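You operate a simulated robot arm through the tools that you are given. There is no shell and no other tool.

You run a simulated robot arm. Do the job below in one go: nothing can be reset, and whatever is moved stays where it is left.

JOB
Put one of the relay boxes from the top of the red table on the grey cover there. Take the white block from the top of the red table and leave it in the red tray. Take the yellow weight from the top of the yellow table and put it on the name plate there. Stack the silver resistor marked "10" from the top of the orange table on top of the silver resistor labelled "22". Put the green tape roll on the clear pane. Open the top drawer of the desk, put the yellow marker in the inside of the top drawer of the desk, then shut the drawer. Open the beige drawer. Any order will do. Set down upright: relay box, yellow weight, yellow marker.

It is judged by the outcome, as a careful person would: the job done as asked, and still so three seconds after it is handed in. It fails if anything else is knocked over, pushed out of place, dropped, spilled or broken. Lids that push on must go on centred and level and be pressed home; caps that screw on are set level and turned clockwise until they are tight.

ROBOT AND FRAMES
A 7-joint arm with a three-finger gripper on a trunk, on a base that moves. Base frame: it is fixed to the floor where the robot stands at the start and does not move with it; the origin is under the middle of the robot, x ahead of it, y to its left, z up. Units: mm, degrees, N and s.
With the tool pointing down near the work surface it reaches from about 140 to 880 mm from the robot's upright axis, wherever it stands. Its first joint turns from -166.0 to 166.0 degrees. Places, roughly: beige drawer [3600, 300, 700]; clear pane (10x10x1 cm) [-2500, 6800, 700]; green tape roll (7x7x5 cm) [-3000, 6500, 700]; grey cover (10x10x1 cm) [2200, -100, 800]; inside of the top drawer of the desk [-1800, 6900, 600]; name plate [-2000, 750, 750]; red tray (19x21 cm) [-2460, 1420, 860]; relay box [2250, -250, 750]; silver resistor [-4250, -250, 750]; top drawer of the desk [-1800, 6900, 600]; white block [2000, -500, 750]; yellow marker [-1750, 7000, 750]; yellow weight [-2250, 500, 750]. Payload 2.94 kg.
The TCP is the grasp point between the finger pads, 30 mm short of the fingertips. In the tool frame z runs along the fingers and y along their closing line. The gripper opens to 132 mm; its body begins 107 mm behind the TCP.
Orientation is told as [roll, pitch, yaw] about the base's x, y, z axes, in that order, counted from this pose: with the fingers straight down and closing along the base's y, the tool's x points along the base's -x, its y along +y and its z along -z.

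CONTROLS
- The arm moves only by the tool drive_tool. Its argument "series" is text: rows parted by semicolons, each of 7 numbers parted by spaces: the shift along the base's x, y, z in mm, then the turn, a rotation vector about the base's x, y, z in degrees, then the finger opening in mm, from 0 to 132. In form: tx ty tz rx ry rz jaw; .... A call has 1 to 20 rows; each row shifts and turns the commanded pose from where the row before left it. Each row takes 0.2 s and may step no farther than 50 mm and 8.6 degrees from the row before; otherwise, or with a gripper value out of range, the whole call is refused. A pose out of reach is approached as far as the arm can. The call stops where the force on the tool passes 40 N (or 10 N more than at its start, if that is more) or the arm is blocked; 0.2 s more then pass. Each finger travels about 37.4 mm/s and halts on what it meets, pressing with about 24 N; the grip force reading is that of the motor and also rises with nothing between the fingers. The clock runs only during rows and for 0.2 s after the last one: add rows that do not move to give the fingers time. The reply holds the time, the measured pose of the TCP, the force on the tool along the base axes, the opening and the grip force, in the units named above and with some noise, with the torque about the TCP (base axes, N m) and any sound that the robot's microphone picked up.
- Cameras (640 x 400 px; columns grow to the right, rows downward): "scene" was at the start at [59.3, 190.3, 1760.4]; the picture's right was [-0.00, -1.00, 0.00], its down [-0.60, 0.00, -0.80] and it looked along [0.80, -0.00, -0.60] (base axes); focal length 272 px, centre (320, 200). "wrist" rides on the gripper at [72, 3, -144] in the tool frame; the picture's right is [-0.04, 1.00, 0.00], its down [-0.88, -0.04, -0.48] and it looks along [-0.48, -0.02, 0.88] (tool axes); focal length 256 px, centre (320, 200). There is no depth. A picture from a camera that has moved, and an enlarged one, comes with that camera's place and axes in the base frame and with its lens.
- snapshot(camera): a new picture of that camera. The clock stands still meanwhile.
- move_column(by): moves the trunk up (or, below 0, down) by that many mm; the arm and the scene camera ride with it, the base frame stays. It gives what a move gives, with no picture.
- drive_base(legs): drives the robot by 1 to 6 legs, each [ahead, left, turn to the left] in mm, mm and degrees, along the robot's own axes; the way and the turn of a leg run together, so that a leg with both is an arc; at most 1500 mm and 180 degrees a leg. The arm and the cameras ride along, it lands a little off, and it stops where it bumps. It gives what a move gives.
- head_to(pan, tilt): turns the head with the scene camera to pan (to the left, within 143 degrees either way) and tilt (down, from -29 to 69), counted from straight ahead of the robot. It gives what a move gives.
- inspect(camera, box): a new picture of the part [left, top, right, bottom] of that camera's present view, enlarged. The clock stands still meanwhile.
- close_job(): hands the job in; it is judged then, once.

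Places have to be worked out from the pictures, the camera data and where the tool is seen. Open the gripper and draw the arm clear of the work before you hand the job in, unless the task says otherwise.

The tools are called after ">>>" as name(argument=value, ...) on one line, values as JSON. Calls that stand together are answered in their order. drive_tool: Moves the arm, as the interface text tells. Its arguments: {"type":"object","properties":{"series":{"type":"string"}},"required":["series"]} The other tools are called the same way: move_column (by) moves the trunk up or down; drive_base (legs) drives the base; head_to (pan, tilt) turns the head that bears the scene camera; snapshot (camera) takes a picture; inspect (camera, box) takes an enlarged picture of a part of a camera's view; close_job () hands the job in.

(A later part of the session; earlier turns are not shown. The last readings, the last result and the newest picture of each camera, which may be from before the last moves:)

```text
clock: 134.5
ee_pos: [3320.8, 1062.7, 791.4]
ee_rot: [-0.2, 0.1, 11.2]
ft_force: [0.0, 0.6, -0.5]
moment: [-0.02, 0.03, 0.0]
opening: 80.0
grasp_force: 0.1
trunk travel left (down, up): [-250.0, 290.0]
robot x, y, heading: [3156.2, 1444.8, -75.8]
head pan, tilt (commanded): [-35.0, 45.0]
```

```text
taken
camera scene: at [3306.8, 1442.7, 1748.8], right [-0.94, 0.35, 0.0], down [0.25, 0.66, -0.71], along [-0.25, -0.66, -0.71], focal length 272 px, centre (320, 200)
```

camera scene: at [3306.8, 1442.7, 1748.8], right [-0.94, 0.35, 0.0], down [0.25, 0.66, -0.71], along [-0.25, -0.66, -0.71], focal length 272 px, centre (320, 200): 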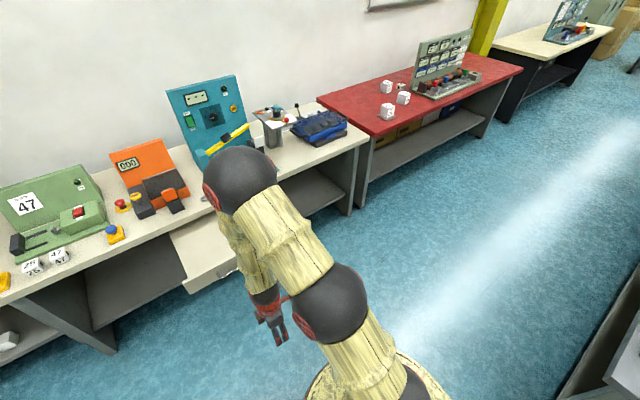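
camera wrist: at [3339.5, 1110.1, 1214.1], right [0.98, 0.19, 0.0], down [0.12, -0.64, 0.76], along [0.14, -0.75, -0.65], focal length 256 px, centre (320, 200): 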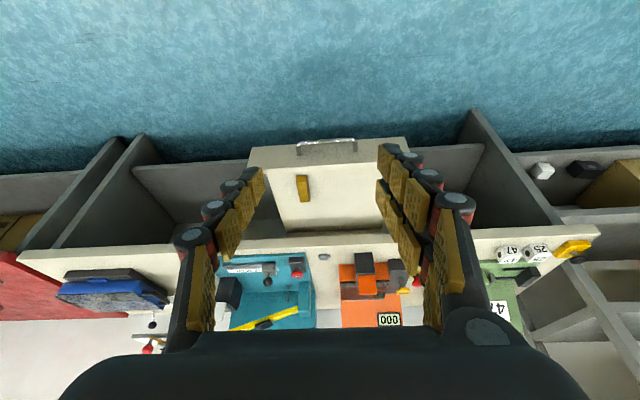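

Yaw turned freely to 11°. Now I test raising the tool.

>>> drive_tool(series="4 -15 30 0 0 0 80; 4 -15 30 0 0 0 80; 4 -15 30 0 0 0 80; 4 -15 30 0 0 0 80; 0 0 0 0 0 0 80")

>>> snapshot(camera="scene")

```text
clock: 135.7
ee_pos: [3339.4, 1003.9, 911.2]
ee_rot: [-0.3, 0.0, 11.1]
ft_force: [0.5, 0.5, 0.2]
moment: [-0.02, 0.0, 0.01]
opening: 80.0
grasp_force: 0.0
trunk travel left (down, up): [-250.0, 290.0]
robot x, y, heading: [3153.4, 1440.9, -75.6]
head pan, tilt (commanded): [-35.0, 45.0]
```

```text
taken
camera scene: at [3306.8, 1442.7, 1748.7], right [-0.94, 0.35, 0.0], down [0.25, 0.66, -0.71], along [-0.25, -0.66, -0.71], focal length 272 px, centre (320, 200)
```

scene: 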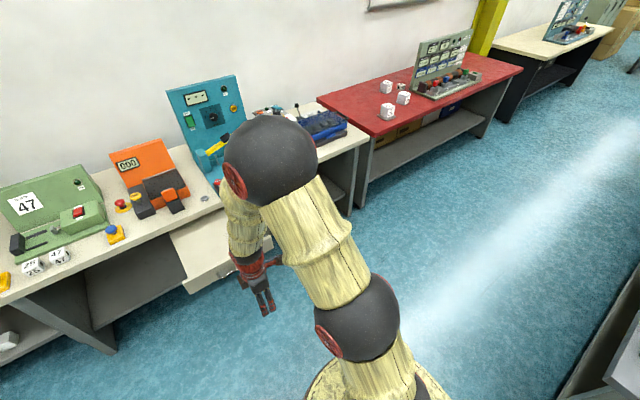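

It rises without complaint now. I continue up to about z=1130.

>>> drive_tool(series="4 -15 40 0 0 0 80; 4 -15 40 0 0 0 80; 4 -15 40 0 0 0 80; 4 -15 40 0 0 0 80; 4 -15 40 0 0 0 80; 0 0 20 0 0 0 80; 0 0 0 0 0 0 80")

>>> snapshot(camera="scene")

```text
clock: 137.3
ee_pos: [3358.2, 931.1, 1132.7]
ee_rot: [-0.2, 0.1, 11.1]
ft_force: [-0.7, -0.3, -0.4]
moment: [-0.02, 0.02, -0.01]
opening: 80.2
grasp_force: 0.0
trunk travel left (down, up): [-250.0, 290.0]
robot x, y, heading: [3155.1, 1445.9, -75.8]
head pan, tilt (commanded): [-35.0, 45.0]
```

```text
taken
camera scene: at [3306.8, 1442.8, 1748.8], right [-0.94, 0.35, 0.0], down [0.25, 0.66, -0.71], along [-0.25, -0.66, -0.71], focal length 272 px, centre (320, 200)
```

scene: 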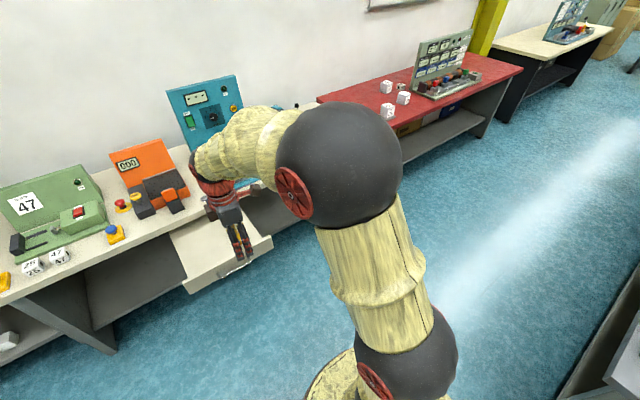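

The arm is back in its normal posture. I turn yaw back to match the robot's heading, then drive along the aisle toward the white block.

>>> drive_tool(series="0 0 0 0 0 -7.9 100; 0 0 0 0 0 -7.9 100; 0 0 0 0 0 -7.9 100; 0 0 0 0 0 -7.9 100; 0 0 0 0 0 -7.9 100; 0 0 0 0 0 -7.9 100; 0 0 0 0 0 -7.9 100; 0 0 0 0 0 -7.9 100; 0 0 0 0 0 -7.9 100; 0 0 0 0 0 -7.9 100; 0 0 0 0 0 -7.9 100; 0 0 0 0 0 0 100")

>>> drive_base(legs=[[250, -646, 0], [0, -950, 0]])

>>> head_to(pan=-5, tilt=45)

>>> snapshot(camera="scene")

```text
clock: 139.9
ee_pos: [3358.7, 929.1, 1130.7]
ee_rot: [-0.2, 0.2, -75.9]
ft_force: [-0.2, 0.5, 0.6]
moment: [0.0, -0.02, 0.01]
opening: 99.8
grasp_force: 0.1
trunk travel left (down, up): [-250.0, 290.0]
robot x, y, heading: [3161.0, 1443.3, -75.6]
head pan, tilt (commanded): [-35.0, 45.0]
```

```text
clock: 148.3
ee_pos: [1872.0, 299.6, 1130.8]
ee_rot: [-0.2, 0.0, -76.1]
ft_force: [-0.5, -0.3, -0.5]
moment: [-0.01, -0.02, 0.01]
opening: 100.1
grasp_force: 0.1
trunk travel left (down, up): [-250.0, 290.0]
robot x, y, heading: [1672.7, 812.0, -76.0]
head pan, tilt (commanded): [-35.0, 45.0]
```

```text
clock: 149.2
ee_pos: [1871.0, 298.1, 1131.3]
ee_rot: [-0.2, 0.1, -76.1]
ft_force: [-0.2, 0.4, 0.0]
moment: [-0.01, 0.0, -0.02]
opening: 100.3
grasp_force: 0.0
trunk travel left (down, up): [-250.0, 290.0]
robot x, y, heading: [1670.8, 813.1, -76.1]
head pan, tilt (commanded): [-5.0, 45.0]
```

```text
taken
camera scene: at [1863.7, 809.1, 1748.8], right [-0.99, -0.16, 0.0], down [-0.11, 0.7, -0.71], along [0.11, -0.7, -0.71], focal length 272 px, centre (320, 200)
```

scene: 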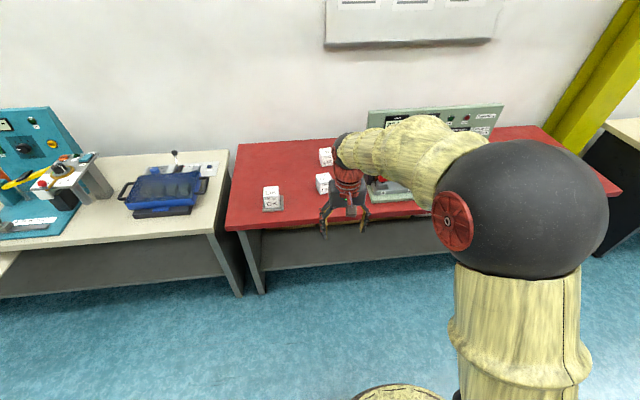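

The robot is at (1671,813). I move ahead 505 and right 100, which brings the white block to about 745 mm in front.

>>> drive_base(legs=[[505, -100, 0]])

>>> snapshot(camera="wrist")

>>> snapshot(camera="scene")

```text
clock: 152.2
ee_pos: [1899.2, -219.0, 1131.4]
ee_rot: [-0.2, 0.1, -76.0]
ft_force: [0.2, -1.0, 0.2]
moment: [-0.01, -0.01, 0.01]
opening: 100.0
grasp_force: 0.1
trunk travel left (down, up): [-250.0, 290.0]
robot x, y, heading: [1700.3, 296.6, -75.9]
head pan, tilt (commanded): [-5.0, 45.0]
```

```text
taken
camera wrist: at [1886.2, -148.3, 1275.5], right [0.98, 0.2, 0.0], down [0.18, -0.86, 0.47], along [0.09, -0.47, -0.88], focal length 256 px, centre (320, 200)
```

wrist: 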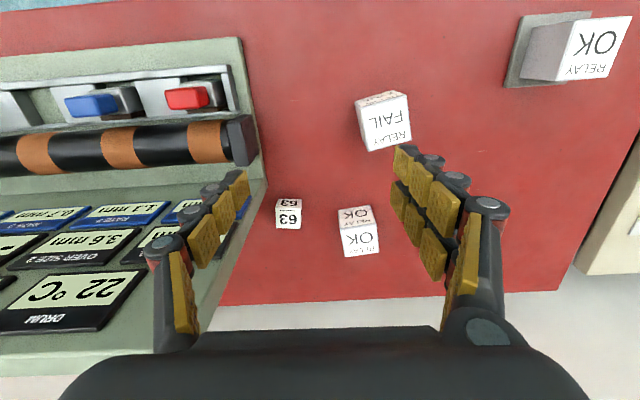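

```text
taken
camera scene: at [1891.2, 289.9, 1748.8], right [-0.99, -0.16, 0.0], down [-0.11, 0.7, -0.71], along [0.11, -0.7, -0.71], focal length 272 px, centre (320, 200)
```

scene: 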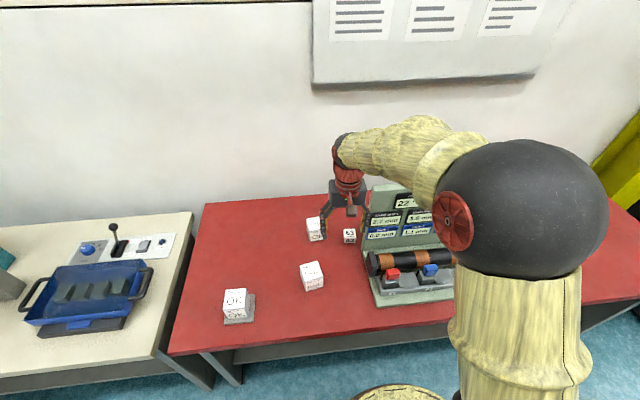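

The "63" block lies between the tester's panel and an OK relay box. I zoom in to measure the gaps.

>>> inspect(camera="wrist", box=[200, 160, 400, 285])

>>> inspect(camera="scene", box=[290, 200, 450, 300])

```text
3.20 times, centred on (300, 222) of wrist
camera zoom: at [1886.2, -148.3, 1275.5], right [0.98, 0.2, 0.0], down [0.18, -0.86, 0.47], along [0.09, -0.47, -0.88], focal length 819 px, centre (384, 128)
```

zoom: 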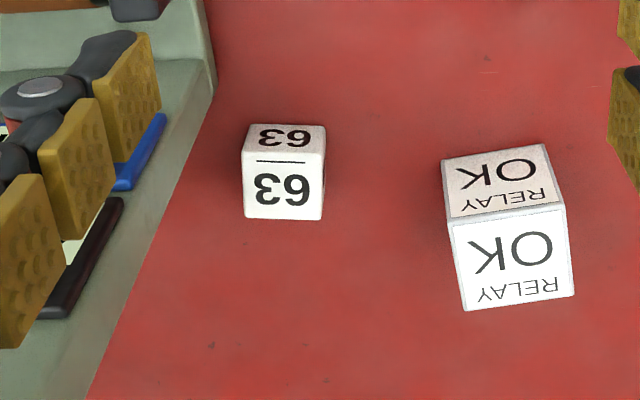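

```text
4.00 times, centred on (370, 250) of scene
camera zoom: at [1891.2, 289.9, 1748.8], right [-0.99, -0.16, 0.0], down [-0.11, 0.7, -0.71], along [0.11, -0.7, -0.71], focal length 1086 px, centre (120, 0)
```

zoom: 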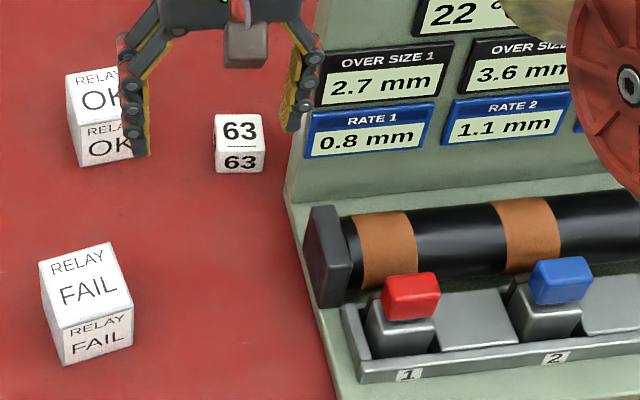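

The block sits ~20 mm from the tester's tall panel, so I'll grasp it front-to-back with the tool leaning away from the panel. First I turn yaw by -90° (camera on the open side) while moving high toward a point beside the block.

>>> drive_tool(series="3.8 -18.1 0 0 0 -8.2 90; 3.8 -18.1 0 0 0 -8.2 90; 3.8 -18.1 0 0 0 -8.2 90; 3.8 -18.1 0 0 0 -8.2 90; 3.8 -18.1 0 0 0 -8.2 90; 3.8 -18.1 0 0 0 -8.2 90; 3.8 -18.1 0 0 0 -8.2 90; 3.8 -18.1 0 0 0 -8.2 90; 3.8 -18.1 0 0 0 -8.2 90; 3.8 -18.1 0 0 0 -8.2 90; 3.8 -18.1 0 0 0 -8 90; 0 0 0 0 0 0 90")

>>> snapshot(camera="wrist")

>>> snapshot(camera="scene")

```text
clock: 154.8
ee_pos: [1939.9, -419.5, 1130.0]
ee_rot: [-0.3, 0.2, -166.1]
ft_force: [-0.2, -0.4, 0.1]
moment: [0.01, -0.03, 0.01]
opening: 90.2
grasp_force: 0.1
trunk travel left (down, up): [-250.0, 290.0]
robot x, y, heading: [1702.0, 295.4, -76.1]
head pan, tilt (commanded): [-5.0, 45.0]
```

```text
taken
camera wrist: at [2012.3, -406.0, 1274.7], right [0.2, -0.98, 0.0], down [-0.86, -0.18, 0.47], along [-0.47, -0.09, -0.88], focal length 256 px, centre (320, 200)
```

wrist: 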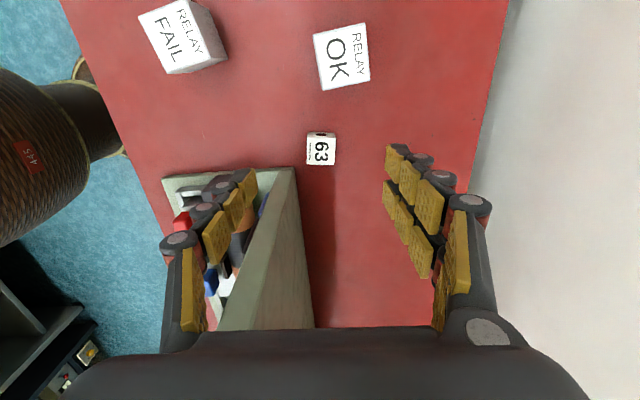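

```text
taken
camera scene: at [1891.1, 290.2, 1748.8], right [-0.99, -0.16, 0.0], down [-0.11, 0.7, -0.71], along [0.11, -0.7, -0.71], focal length 272 px, centre (320, 200)
```

scene: 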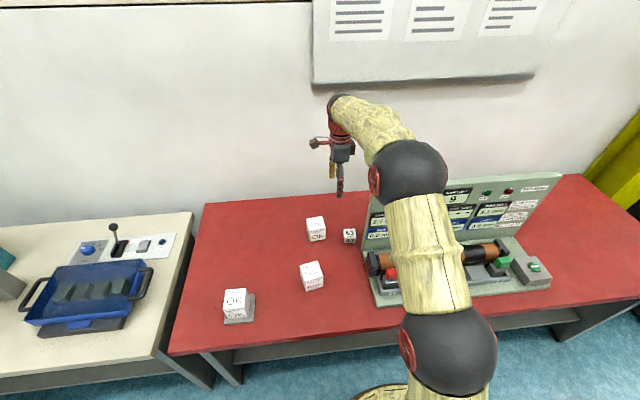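

Clear view now: the block lies just beyond the panel's back corner, with open space toward the camera side. I zoom in for an exact fix.

>>> inspect(camera="wrist", box=[240, 80, 400, 205])

```text
3.20 times, centred on (320, 142) of wrist
camera zoom: at [2012.3, -406.0, 1274.7], right [0.2, -0.98, 0.0], down [-0.86, -0.18, 0.47], along [-0.47, -0.09, -0.88], focal length 819 px, centre (320, 384)
```

zoom: 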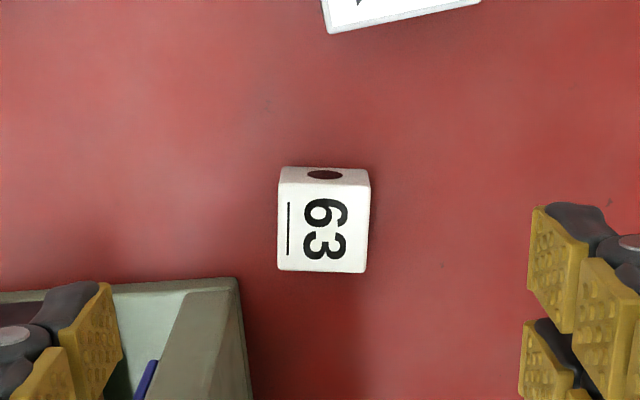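

The block is ~47 mm, centre ≈(1878,-434), turned about 4.5°. I align yaw, lean the tool 20° away from the panel, and go to a pre-grasp point.

>>> drive_tool(series="0 0 0 0 0 -4.5 85; 0 0 0 -1.09 6.58 0 85; 0 0 0 -1.09 6.58 0 85; 0 0 0 -1.09 6.58 0 85; -3.1 -1.6 -41 0 0 0 85; -3.1 -1.6 -41 0 0 0 85; -3.1 -1.5 -41 0 0 0 85; -3 -1.5 -40 0 0 0 85; 0 0 0 0 0 0 85")

>>> snapshot(camera="wrist")

>>> snapshot(camera="scene")

```text
clock: 156.8
ee_pos: [1929.0, -423.0, 967.8]
ee_rot: [-0.4, -19.9, -170.5]
ft_force: [0.4, -0.7, 0.1]
moment: [0.01, 0.0, -0.01]
opening: 84.9
grasp_force: 0.0
trunk travel left (down, up): [-250.0, 290.0]
robot x, y, heading: [1697.2, 294.1, -75.6]
head pan, tilt (commanded): [-5.0, 45.0]
```

```text
taken
camera wrist: at [2045.1, -407.5, 1078.3], right [0.12, -0.99, 0.01], down [-0.66, -0.07, 0.75], along [-0.74, -0.1, -0.66], focal length 256 px, centre (320, 200)
```

wrist: 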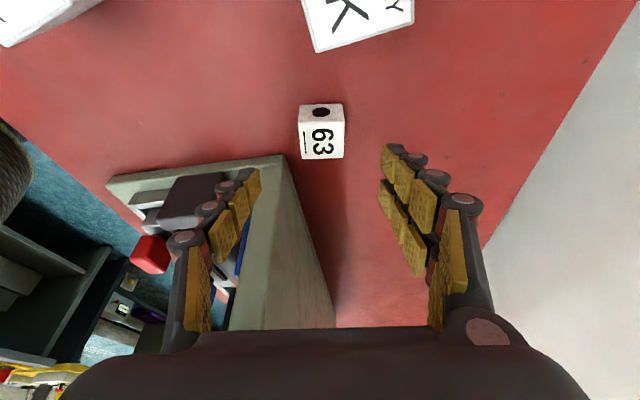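

```text
taken
camera scene: at [1891.4, 290.0, 1748.8], right [-0.99, -0.16, 0.0], down [-0.11, 0.7, -0.71], along [0.11, -0.7, -0.71], focal length 272 px, centre (320, 200)
```

scene: 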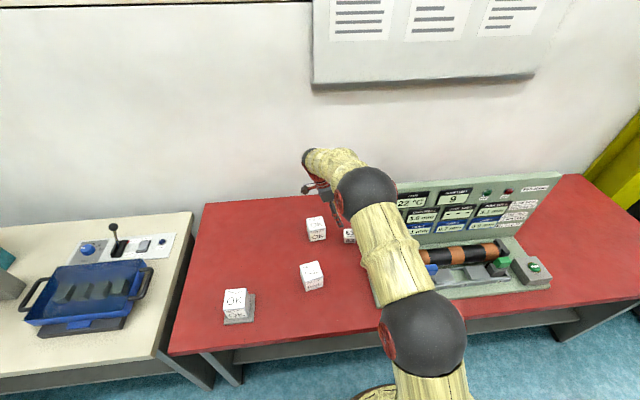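

Orientation is right. I zoom once more to confirm the block's position relative to the tool from this tilted view.

>>> inspect(camera="wrist", box=[260, 80, 400, 180])

```text
4.00 times, centred on (330, 130) of wrist
camera zoom: at [2045.1, -407.5, 1078.3], right [0.12, -0.99, 0.01], down [-0.66, -0.07, 0.75], along [-0.74, -0.1, -0.66], focal length 1024 px, centre (280, 480)
```

zoom: 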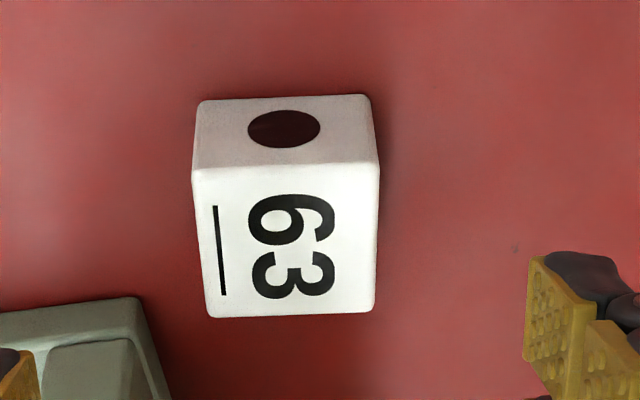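

Views agree on a centre near (1881,-434) with the table at z≈801. I descend along the tilted axis to the grasp.

>>> drive_tool(series="-10.6 -2.5 -31.2 0 0 0 85; -10.6 -2.5 -31.2 0 0 0 85; -10.6 -2.5 -31.2 0 0 0 85; -10.6 -2.5 -31.2 0 0 0 85; 0 0 0 0 0 0 85")

>>> snapshot(camera="wrist")

```text
clock: 158.0
ee_pos: [1888.5, -436.8, 841.5]
ee_rot: [-0.3, -19.9, -170.6]
ft_force: [0.7, -0.6, -0.3]
moment: [0.03, -0.01, 0.01]
opening: 85.1
grasp_force: 0.0
trunk travel left (down, up): [-250.0, 290.0]
robot x, y, heading: [1699.6, 292.7, -75.8]
head pan, tilt (commanded): [-5.0, 45.0]
```

```text
taken
camera wrist: at [2003.7, -421.2, 953.7], right [0.12, -0.99, 0.01], down [-0.66, -0.07, 0.75], along [-0.74, -0.1, -0.66], focal length 256 px, centre (320, 200)
```

wrist: 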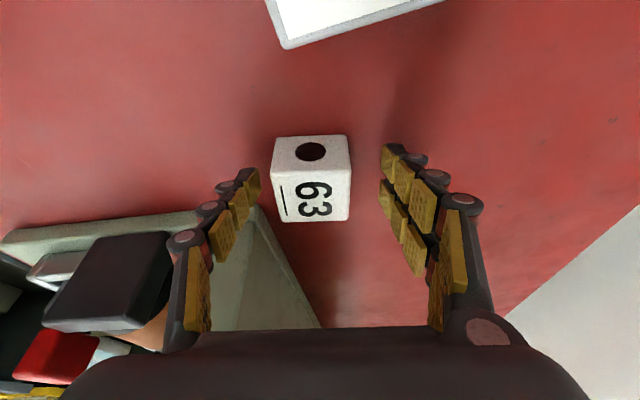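

The block sits between the fingers, about 4 mm off centre toward the front finger. I shift by that and close.

>>> drive_tool(series="-0.7 4 0 0 0 0 85; 0 0 0 0 0 0 35; 0 0 0 0 0 0 35; 0 0 0 0 0 0 35; 0 0 0 0 0 0 35; 0 0 0 0 0 0 35; 0 0 0 0 0 0 35; 0 0 0 0 0 0 35; 0 0 0 0 0 0 35")

>>> snapshot(camera="wrist")

```text
clock: 160.0
ee_pos: [1886.0, -431.7, 843.2]
ee_rot: [-0.3, -19.9, -170.5]
ft_force: [0.5, -1.6, 0.6]
moment: [-0.07, -0.09, -0.02]
opening: 49.4
grasp_force: 24.4
trunk travel left (down, up): [-250.0, 290.0]
robot x, y, heading: [1700.9, 295.8, -75.8]
head pan, tilt (commanded): [-5.0, 45.0]
```

```text
taken
camera wrist: at [2002.8, -415.8, 954.7], right [0.12, -0.99, 0.01], down [-0.66, -0.07, 0.75], along [-0.74, -0.1, -0.66], focal length 256 px, centre (320, 200)
```

wrist: 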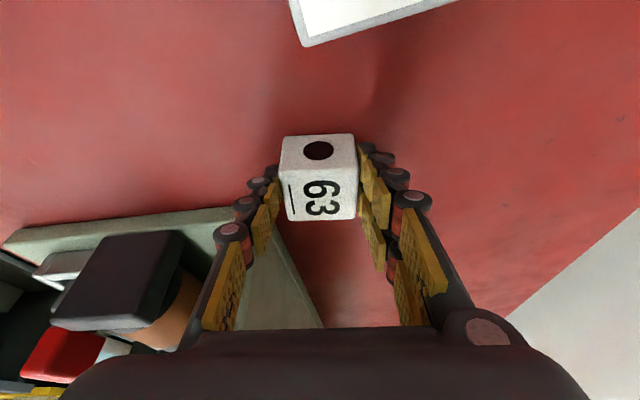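

The block is gripped at 49.4 mm. I lift it back out along the same tilted line, well clear.

>>> drive_tool(series="6.7 1.1 18.8 0 0 0 35; 13.5 2.2 37.6 0 0 0 35; 13.5 2.2 37.6 0 0 0 35; 13.5 2.2 37.6 0 0 0 35; 13.5 2.2 37.6 0 0 0 35; 0 10 45 0 0 0 35; 0 10 45 0 0 0 35; 0 10 45 0 0 0 35; 0 0 0 0 0 0 35")

>>> snapshot(camera="wrist")

>>> snapshot(camera="scene")

```text
clock: 162.0
ee_pos: [1947.7, -389.6, 1145.5]
ee_rot: [-0.4, -19.9, -170.5]
ft_force: [-0.1, -0.3, -3.0]
moment: [-0.01, -0.03, -0.01]
opening: 49.3
grasp_force: 23.8
trunk travel left (down, up): [-250.0, 290.0]
robot x, y, heading: [1698.2, 294.8, -75.8]
head pan, tilt (commanded): [-5.0, 45.0]
```

```text
taken
camera wrist: at [2064.2, -373.3, 1256.9], right [0.12, -0.99, 0.01], down [-0.66, -0.08, 0.75], along [-0.74, -0.1, -0.66], focal length 256 px, centre (320, 200)
```

wrist: 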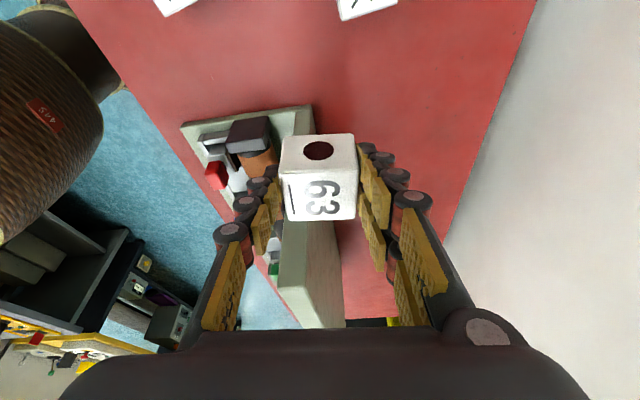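

```text
taken
camera scene: at [1891.3, 289.9, 1748.7], right [-0.99, -0.16, 0.0], down [-0.11, 0.7, -0.71], along [0.11, -0.7, -0.71], focal length 272 px, centre (320, 200)
```

scene: 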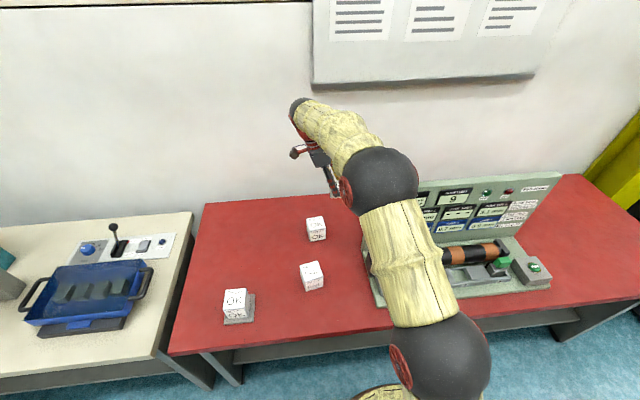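

The block is safe at height. I retract the arm, back the base into the middle of the aisle, turn along the aisle and drive toward the yellow table's far end.

>>> drive_tool(series="-9.8 38.8 0 0 0 0 35; -9.8 38.8 0 0 0 0 35; -9.8 38.8 0 0 0 0 35; -9.8 38.8 0 0 0 0 35; -9.8 38.8 0 0 0 0 35; 0 0 0 0 0 0 35")

>>> drive_base(legs=[[-310, 0, 0], [0, 0, -90]])

>>> head_to(pan=0, tilt=30)

>>> snapshot(camera="scene")

```text
clock: 163.4
ee_pos: [1897.1, -194.2, 1146.6]
ee_rot: [-0.4, -19.9, -170.5]
ft_force: [0.0, 1.1, -3.3]
moment: [0.01, -0.03, 0.0]
opening: 49.3
grasp_force: 24.3
trunk travel left (down, up): [-250.0, 290.0]
robot x, y, heading: [1703.1, 293.7, -76.0]
head pan, tilt (commanded): [-5.0, 45.0]
```

```text
clock: 169.2
ee_pos: [1144.9, 370.6, 1147.6]
ee_rot: [-0.2, -19.8, 102.4]
ft_force: [0.5, -0.1, -1.6]
moment: [-0.03, -0.03, 0.03]
opening: 49.8
grasp_force: 23.6
trunk travel left (down, up): [-250.0, 290.0]
robot x, y, heading: [1623.7, 592.3, -162.8]
head pan, tilt (commanded): [-5.0, 45.0]
```

```text
clock: 170.0
ee_pos: [1145.7, 370.6, 1147.6]
ee_rot: [-0.3, -19.8, 102.5]
ft_force: [-0.3, 0.0, -3.0]
moment: [-0.02, 0.03, 0.01]
opening: 49.5
grasp_force: 24.4
trunk travel left (down, up): [-250.0, 290.0]
robot x, y, heading: [1622.2, 595.0, -163.0]
head pan, tilt (commanded): [0.0, 30.0]
```

```text
taken
camera scene: at [1623.8, 395.7, 1771.3], right [-0.29, 0.96, 0.0], down [0.48, 0.15, -0.87], along [-0.83, -0.25, -0.5], focal length 272 px, centre (320, 200)
```

scene: 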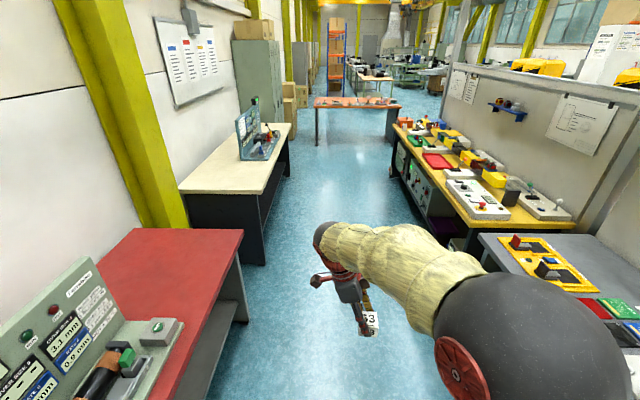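

The aisle ahead is clear, with the orange table across its end. I correct the heading and drive about 4.2 m down the aisle.

>>> drive_base(legs=[[0, 0, -3], [1400, 0, 0], [1400, 0, 0]])

>>> snapshot(camera="scene")

```text
clock: 183.9
ee_pos: [-1576.5, -234.3, 1148.7]
ee_rot: [-0.3, -19.9, 99.5]
ft_force: [-0.9, 0.0, -2.4]
moment: [-0.03, 0.01, 0.0]
opening: 49.5
grasp_force: 24.4
trunk travel left (down, up): [-250.0, 290.0]
robot x, y, heading: [-1087.6, -34.2, -165.7]
head pan, tilt (commanded): [0.0, 30.0]
```

```text
taken
camera scene: at [-1097.7, -234.7, 1771.4], right [-0.24, 0.97, 0.0], down [0.49, 0.12, -0.87], along [-0.84, -0.21, -0.5], focal length 272 px, centre (320, 200)
```

scene: 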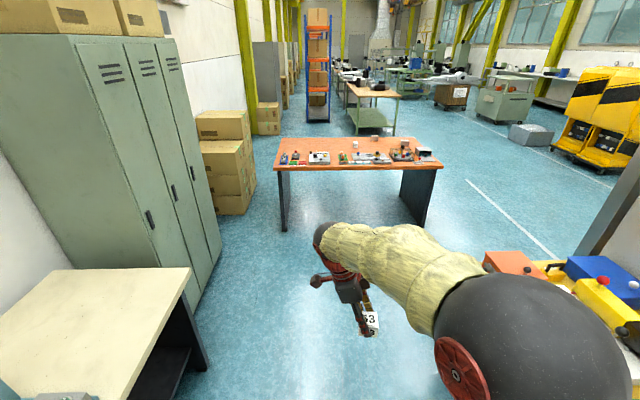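

I continue forward and then look to the right, around the end of the yellow table.

>>> drive_base(legs=[[1400, 0, 0]])

>>> head_to(pan=-75, tilt=25)

>>> snapshot(camera="scene")

>>> head_to(pan=-120, tilt=35)

>>> snapshot(camera="scene")

```text
clock: 191.0
ee_pos: [-2944.6, -629.4, 1148.3]
ee_rot: [-0.3, -19.9, 101.9]
ft_force: [-0.7, 0.8, -1.7]
moment: [0.0, -0.03, -0.02]
opening: 49.7
grasp_force: 23.8
trunk travel left (down, up): [-250.0, 290.0]
robot x, y, heading: [-2461.4, -412.0, -163.4]
head pan, tilt (commanded): [0.0, 30.0]
```

```text
clock: 192.5
ee_pos: [-2947.1, -631.1, 1147.9]
ee_rot: [-0.2, -19.9, 101.9]
ft_force: [-0.6, 1.0, -2.3]
moment: [-0.05, 0.0, -0.02]
opening: 49.5
grasp_force: 24.1
trunk travel left (down, up): [-250.0, 290.0]
robot x, y, heading: [-2463.3, -411.5, -163.4]
head pan, tilt (commanded): [-75.0, 25.0]
```

```text
taken
camera scene: at [-2429.2, -507.3, 1779.4], right [0.85, 0.52, 0.0], down [0.22, -0.36, -0.91], along [-0.47, 0.77, -0.42], focal length 272 px, centre (320, 200)
```

scene: 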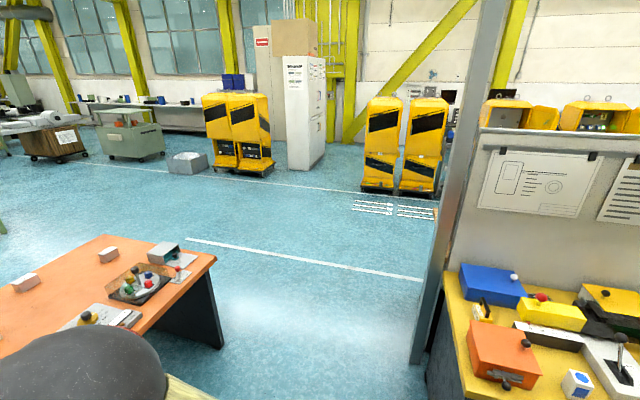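

```text
clock: 193.6
ee_pos: [-2946.9, -629.6, 1148.1]
ee_rot: [-0.2, -19.8, 101.8]
ft_force: [0.2, -0.3, -3.0]
moment: [-0.04, -0.02, 0.0]
opening: 49.7
grasp_force: 24.1
trunk travel left (down, up): [-250.0, 290.0]
robot x, y, heading: [-2462.4, -414.3, -163.4]
head pan, tilt (commanded): [-120.0, 35.0]
```

```text
taken
camera scene: at [-2360.5, -500.2, 1763.6], right [0.97, -0.23, 0.0], down [-0.13, -0.56, -0.82], along [0.19, 0.8, -0.57], focal length 272 px, centre (320, 200)
```

scene: 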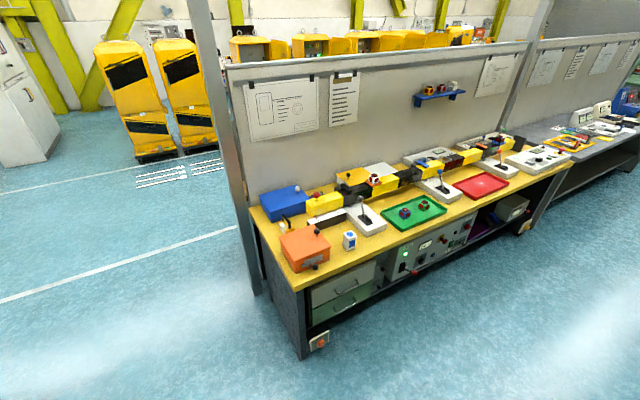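

The area behind the panel looks open floor. I zoom in on the yellow table top and then on the far side for the red tray.

>>> inspect(camera="scene", box=[240, 150, 480, 300])

>>> inspect(camera="scene", box=[400, 80, 600, 205])

```text
2.67 times, centred on (360, 225) of scene
camera zoom: at [-2360.5, -500.2, 1763.6], right [0.97, -0.23, 0.0], down [-0.13, -0.56, -0.82], along [0.19, 0.8, -0.57], focal length 724 px, centre (213, 133)
```

zoom: 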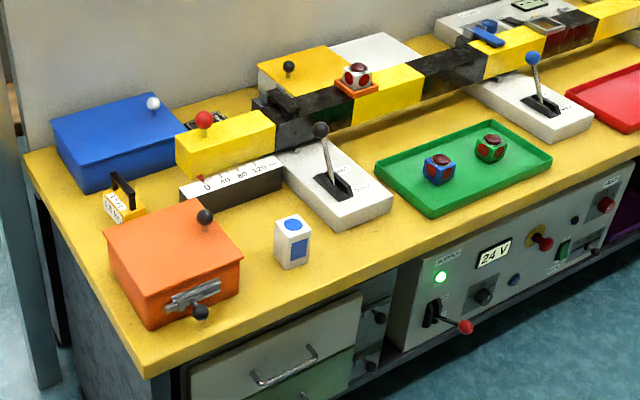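

```text
3.20 times, centred on (500, 142) of scene
camera zoom: at [-2360.5, -500.2, 1763.6], right [0.97, -0.23, 0.0], down [-0.13, -0.56, -0.82], along [0.19, 0.8, -0.57], focal length 869 px, centre (-256, 384)
```

zoom: 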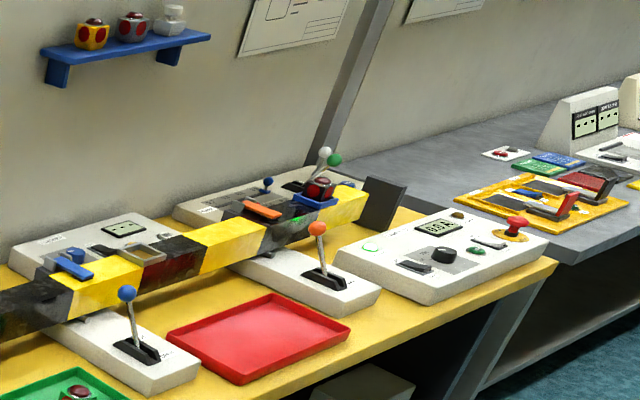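

I spot a small yellow weight with a black handle beside the blue box on the yellow table. The red tray must be round the back of the panel, so I turn and drive around the table's end to look.

>>> drive_base(legs=[[0, 0, -92.6], [0, 250, 0], [900, 0, 0]])

>>> head_to(pan=-40, tilt=25)

>>> snapshot(camera="scene")

>>> head_to(pan=-90, tilt=35)

>>> snapshot(camera="scene")

```text
clock: 203.7
ee_pos: [-3151.2, 889.5, 1147.6]
ee_rot: [-0.2, -20.0, 10.5]
ft_force: [0.1, -0.4, -1.8]
moment: [0.03, 0.01, 0.0]
opening: 49.5
grasp_force: 24.2
trunk travel left (down, up): [-250.0, 290.0]
robot x, y, heading: [-2943.3, 402.6, 105.0]
head pan, tilt (commanded): [-120.0, 35.0]
```

```text
clock: 205.2
ee_pos: [-3151.7, 888.8, 1146.9]
ee_rot: [-0.4, -19.9, 10.5]
ft_force: [-0.3, 1.1, -1.3]
moment: [0.0, 0.02, 0.01]
opening: 49.3
grasp_force: 24.3
trunk travel left (down, up): [-250.0, 290.0]
robot x, y, heading: [-2944.2, 406.6, 105.2]
head pan, tilt (commanded): [-40.0, 25.0]
```

```text
taken
camera scene: at [-3079.6, 409.6, 1779.3], right [0.91, -0.42, 0.0], down [-0.18, -0.38, -0.91], along [0.38, 0.82, -0.42], focal length 272 px, centre (320, 200)
```

scene: 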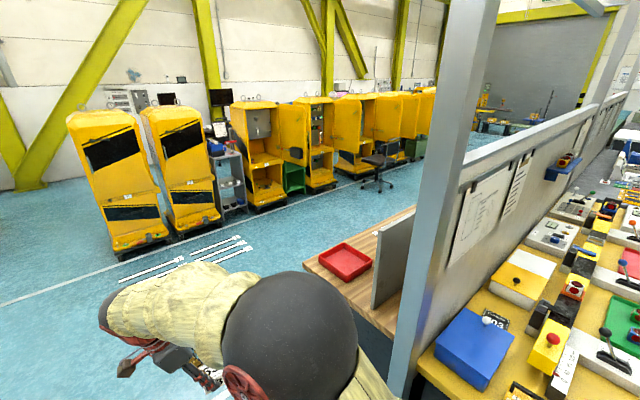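

```text
clock: 206.4
ee_pos: [-3150.8, 890.3, 1148.0]
ee_rot: [-0.3, -19.9, 10.5]
ft_force: [0.1, 0.3, -2.4]
moment: [-0.03, 0.01, -0.02]
opening: 49.2
grasp_force: 24.4
trunk travel left (down, up): [-250.0, 290.0]
robot x, y, heading: [-2942.9, 399.9, 105.1]
head pan, tilt (commanded): [-90.0, 35.0]
```

```text
taken
camera scene: at [-3033.4, 349.0, 1763.6], right [0.26, -0.97, 0.0], down [-0.55, -0.15, -0.82], along [0.79, 0.21, -0.57], focal length 272 px, centre (320, 200)
```

scene: 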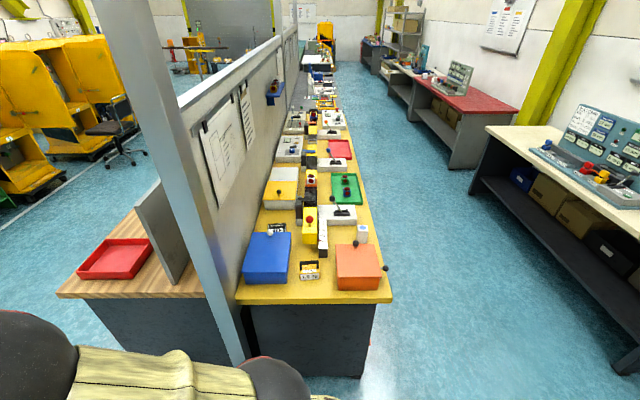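

The red tray is on a wooden table behind the panel, at about (-2457,1428), and the name plate lies behind the blue box on the yellow table. I drive around to face the wooden table's end.

>>> drive_base(legs=[[880, 0, 0], [0, 0, -91]])

>>> head_to(pan=-10, tilt=45)

>>> snapshot(camera="scene")

>>> snapshot(camera="wrist")

```text
clock: 215.1
ee_pos: [-2678.2, 1429.0, 1148.5]
ee_rot: [-0.3, -20.0, -83.0]
ft_force: [-0.6, -1.0, -2.7]
moment: [0.05, -0.03, 0.01]
opening: 49.6
grasp_force: 23.7
trunk travel left (down, up): [-250.0, 290.0]
robot x, y, heading: [-3177.8, 1248.3, 11.5]
head pan, tilt (commanded): [-90.0, 35.0]
```

```text
clock: 216.6
ee_pos: [-2679.9, 1430.0, 1148.4]
ee_rot: [-0.4, -19.8, -82.9]
ft_force: [-0.6, 0.1, -1.6]
moment: [0.02, 0.0, 0.01]
opening: 49.6
grasp_force: 23.8
trunk travel left (down, up): [-250.0, 290.0]
robot x, y, heading: [-3176.4, 1254.5, 11.5]
head pan, tilt (commanded): [-10.0, 45.0]
```

```text
taken
camera scene: at [-3161.0, 1435.7, 1748.8], right [0.03, -1.0, 0.0], down [-0.71, -0.02, -0.71], along [0.71, 0.02, -0.71], focal length 272 px, centre (320, 200)
```

scene: 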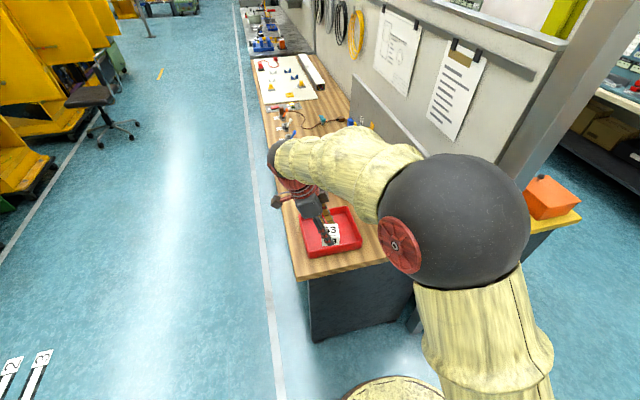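

```text
taken
camera wrist: at [-2689.2, 1546.7, 1259.0], right [1.0, 0.08, 0.01], down [0.05, -0.66, 0.75], along [0.07, -0.74, -0.66], focal length 256 px, centre (320, 200)
```

wrist: 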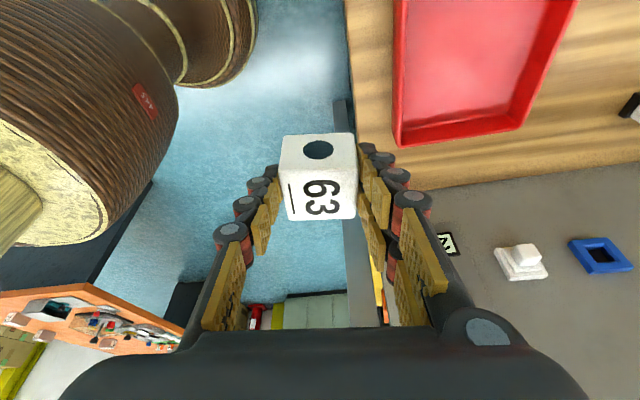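

The tray is in reach. I drive 200 mm closer so the tool comes over the tray.

>>> drive_base(legs=[[210, 0, 2.5]])

>>> snapshot(camera="wrist")

>>> snapshot(camera="scene")

```text
clock: 218.2
ee_pos: [-2489.0, 1497.6, 1147.1]
ee_rot: [-0.4, -20.0, -80.4]
ft_force: [-0.1, 0.5, -2.7]
moment: [0.01, 0.06, -0.03]
opening: 49.3
grasp_force: 23.9
trunk travel left (down, up): [-250.0, 290.0]
robot x, y, heading: [-2983.0, 1301.7, 14.2]
head pan, tilt (commanded): [-10.0, 45.0]
```

```text
taken
camera wrist: at [-2504.8, 1613.6, 1258.4], right [0.99, 0.12, 0.01], down [0.08, -0.66, 0.75], along [0.1, -0.74, -0.66], focal length 256 px, centre (320, 200)
```

wrist: 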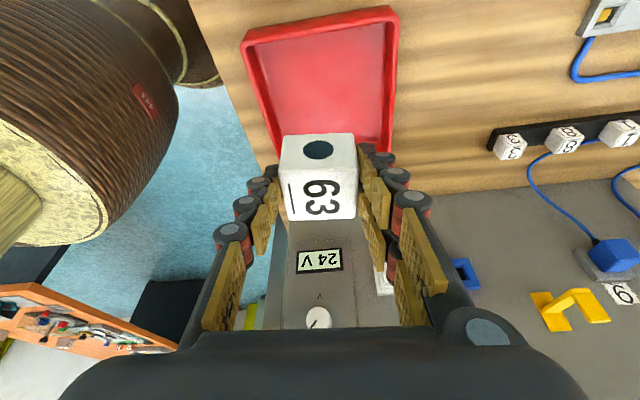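

```text
taken
camera scene: at [-2970.8, 1481.6, 1748.7], right [0.07, -1.0, 0.0], down [-0.71, -0.05, -0.71], along [0.7, 0.05, -0.71], focal length 272 px, centre (320, 200)
```

scene: 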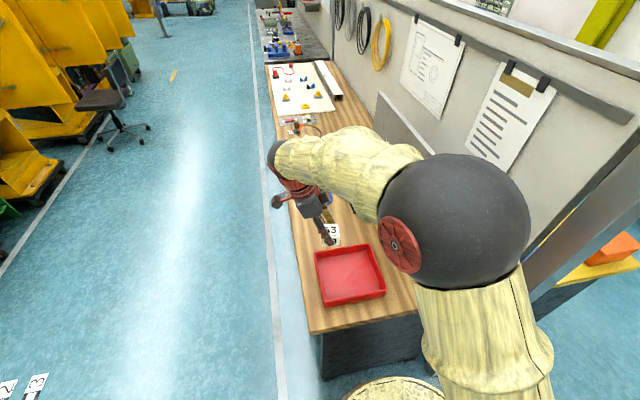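

Triangulation puts the tray rim at z≈870 and its centre near (-2455,1417). I move over the centre, align yaw with the tray and descend part-way.

>>> drive_tool(series="11 -25.2 0 0 0 1.3 35; 11 -25.2 0 0 0 1.3 35; 11 -25.2 0 0 0 1.2 35; 0 0 -45 0 0 0 35; 0 0 -45 0 0 0 35; 0 0 -45 0 0 0 35; 0 0 -40 0 0 0 35; 0 0 0 0 0 0 35")

>>> snapshot(camera="wrist")

>>> inspect(camera="scene", box=[250, 190, 450, 330])

```text
clock: 220.0
ee_pos: [-2457.5, 1421.3, 972.0]
ee_rot: [-0.3, -20.0, -76.6]
ft_force: [0.5, 0.1, -2.4]
moment: [-0.02, 0.0, 0.0]
opening: 49.5
grasp_force: 24.0
trunk travel left (down, up): [-250.0, 290.0]
robot x, y, heading: [-2982.9, 1297.8, 14.1]
head pan, tilt (commanded): [-10.0, 45.0]
```

```text
taken
camera wrist: at [-2480.3, 1536.7, 1083.5], right [0.98, 0.19, 0.01], down [0.12, -0.65, 0.75], along [0.15, -0.73, -0.66], focal length 256 px, centre (320, 200)
```

wrist: 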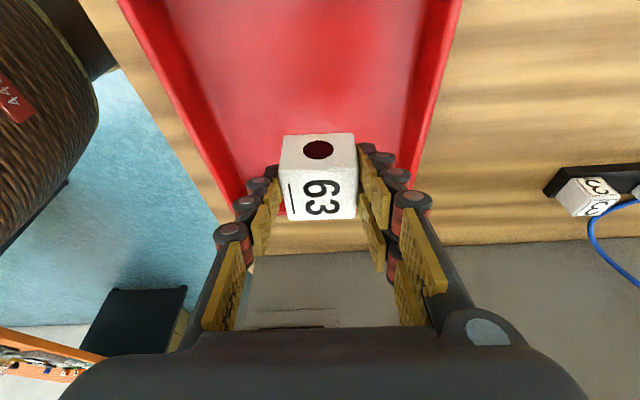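

```text
2.86 times, centred on (350, 260) of scene
camera zoom: at [-2971.6, 1481.3, 1748.8], right [0.07, -1.0, 0.0], down [-0.71, -0.05, -0.71], along [0.7, 0.05, -0.71], focal length 776 px, centre (234, 29)
```

zoom: 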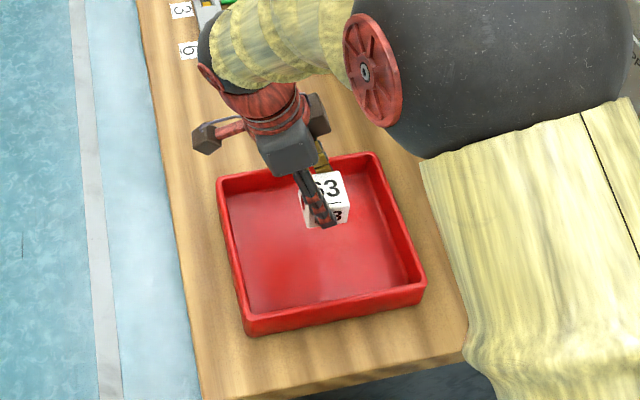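

The block hangs over the middle of the tray. I lower further toward the tray floor.

>>> drive_tool(series="0 0 -35 0 0 0 35; 0 0 -30 0 0 0 35; 0 0 -8 0 0 0 35; 0 0 0 0 0 0 35")

>>> snapshot(camera="wrist")

>>> inspect(camera="scene", box=[250, 190, 450, 330])

```text
clock: 221.0
ee_pos: [-2454.3, 1422.5, 900.0]
ee_rot: [-0.1, -19.8, -76.6]
ft_force: [-0.4, -0.8, 18.1]
moment: [-0.3, -0.04, -0.02]
opening: 49.9
grasp_force: 24.3
trunk travel left (down, up): [-250.0, 290.0]
robot x, y, heading: [-2983.3, 1296.3, 13.9]
head pan, tilt (commanded): [-10.0, 45.0]
```

```text
taken
camera wrist: at [-2479.2, 1537.8, 1012.0], right [0.98, 0.19, 0.01], down [0.12, -0.65, 0.75], along [0.15, -0.73, -0.66], focal length 256 px, centre (320, 200)
```

wrist: 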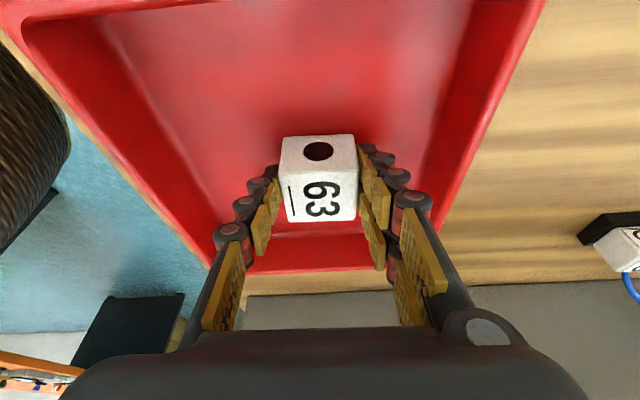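

```text
2.86 times, centred on (350, 260) of scene
camera zoom: at [-2973.1, 1480.7, 1749.0], right [0.07, -1.0, 0.0], down [-0.7, -0.05, -0.71], along [0.71, 0.05, -0.71], focal length 776 px, centre (234, 29)
```

zoom: 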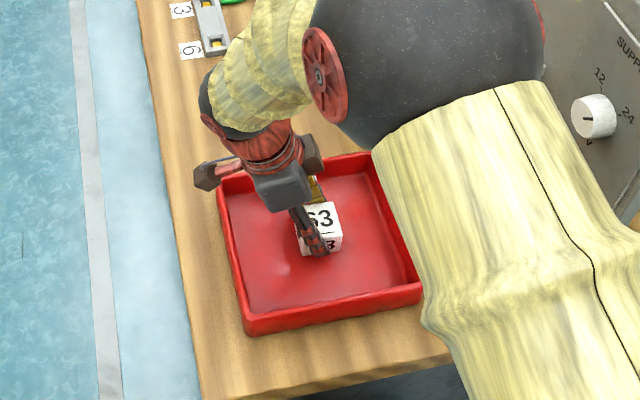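

The tool feels 18 N: the block is on the tray floor. I ease up slightly, open the fingers and withdraw along the tool axis.

>>> drive_tool(series="0 0 0.6 0 0 0 45; 0 0 0 0 0 0 55; 0 0 0 0 0 0 70; 0 0 0 0 0 0 80; 0 0 0 0 0 0 80; -1.5 8 18.8 0 0 0 80; -3 13.5 37.6 0 0 0 80; -3 13.5 37.6 0 0 0 80; -3 13.5 37.6 0 0 0 80; 0 0 40 0 0 0 80; 0 0 40 0 0 0 80; 0 0 40 0 0 0 80; 0 0 0 0 0 0 80")

>>> snapshot(camera="wrist")

>>> snapshot(camera="scene")

```text
clock: 223.8
ee_pos: [-2467.1, 1467.4, 1150.3]
ee_rot: [-0.4, -19.8, -76.5]
ft_force: [0.3, 0.4, 0.0]
moment: [0.04, 0.01, 0.02]
opening: 80.0
grasp_force: 0.1
trunk travel left (down, up): [-250.0, 290.0]
robot x, y, heading: [-2980.7, 1300.0, 14.0]
head pan, tilt (commanded): [-10.0, 45.0]
```

```text
taken
camera wrist: at [-2490.3, 1582.6, 1261.5], right [0.98, 0.19, 0.01], down [0.12, -0.65, 0.75], along [0.15, -0.73, -0.66], focal length 256 px, centre (320, 200)
```

wrist: 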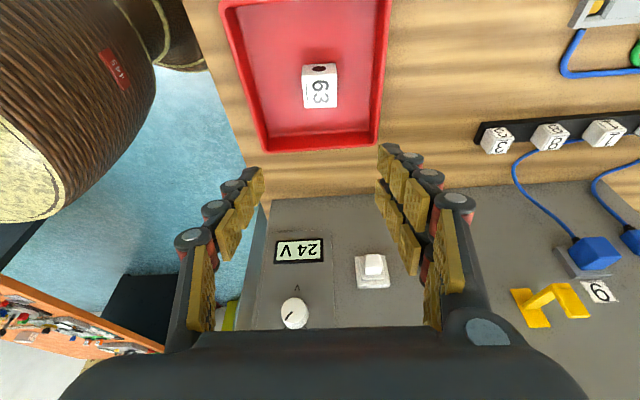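

```text
taken
camera scene: at [-2972.1, 1481.1, 1748.8], right [0.07, -1.0, 0.0], down [-0.71, -0.05, -0.71], along [0.71, 0.05, -0.71], focal length 272 px, centre (320, 200)
```

scene: 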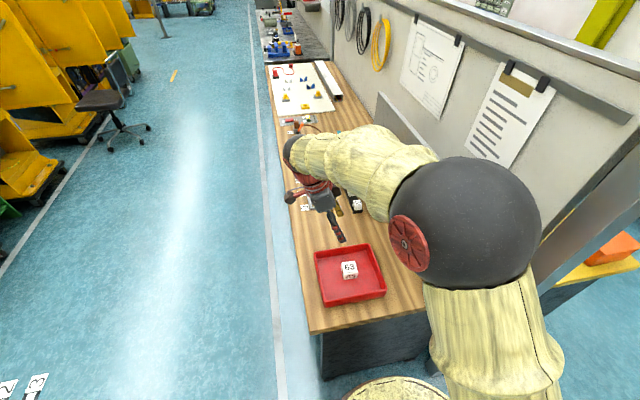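

The white block rests in the tray. I bring the tool upright again and turn it back in line with the arm before leaving.

>>> drive_tool(series="-8 0 0 6.4 1.54 0 80; -8 0 0 6.4 1.54 0 80; -8 0 0 6.4 1.54 0 80; -8 -5 0 0 0 8.2 80; -8 -5 0 0 0 8.2 80; -8 -5 0 0 0 8.2 80; -8 -5 0 0 0 8.2 80; -8 -5 0 0 0 8.2 80; 0 -5 0 0 0 8.2 80; 0 -5 0 0 0 8.2 80; 0 0 0 0 0 8.2 80; 0 0 0 0 0 8.2 80; 0 0 0 0 0 8.2 80; 0 0 0 0 0 8.2 80; 0 0 0 0 0 0 80")

>>> drive_base(legs=[[-300, 0, 0], [0, -800, 0]])

>>> head_to(pan=10, tilt=45)

>>> snapshot(camera="scene")

```text
clock: 227.0
ee_pos: [-2532.3, 1435.0, 1152.2]
ee_rot: [-0.4, -0.1, 13.6]
ft_force: [0.4, 1.2, 0.0]
moment: [-0.04, -0.01, -0.03]
opening: 80.0
grasp_force: 0.1
trunk travel left (down, up): [-250.0, 290.0]
robot x, y, heading: [-2979.2, 1298.4, 14.3]
head pan, tilt (commanded): [-10.0, 45.0]
```

```text
clock: 232.9
ee_pos: [-2626.0, 592.9, 1152.1]
ee_rot: [-0.3, -0.2, 13.8]
ft_force: [0.2, -0.4, 0.5]
moment: [0.0, -0.01, 0.0]
opening: 80.0
grasp_force: 0.1
trunk travel left (down, up): [-250.0, 290.0]
robot x, y, heading: [-3071.8, 449.3, 14.6]
head pan, tilt (commanded): [-10.0, 45.0]
```

```text
clock: 233.7
ee_pos: [-2625.5, 592.1, 1150.9]
ee_rot: [-0.4, -0.2, 13.8]
ft_force: [-0.7, -0.2, -0.2]
moment: [0.04, -0.01, 0.0]
opening: 80.3
grasp_force: 0.0
trunk travel left (down, up): [-250.0, 290.0]
robot x, y, heading: [-3074.1, 451.2, 14.1]
head pan, tilt (commanded): [10.0, 45.0]
```

```text
taken
camera scene: at [-3073.0, 663.8, 1748.8], right [0.41, -0.91, 0.0], down [-0.64, -0.29, -0.71], along [0.64, 0.29, -0.71], focal length 272 px, centre (320, 200)
```

scene: 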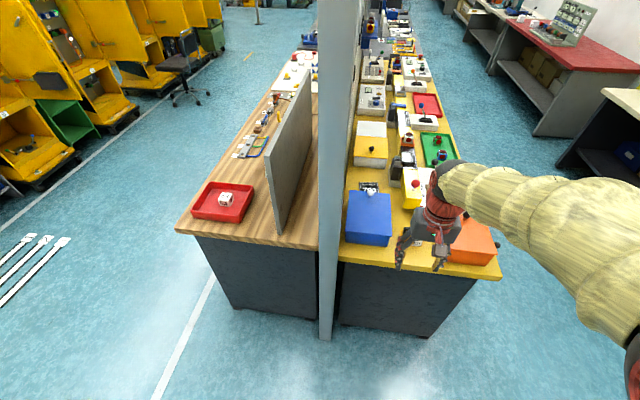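

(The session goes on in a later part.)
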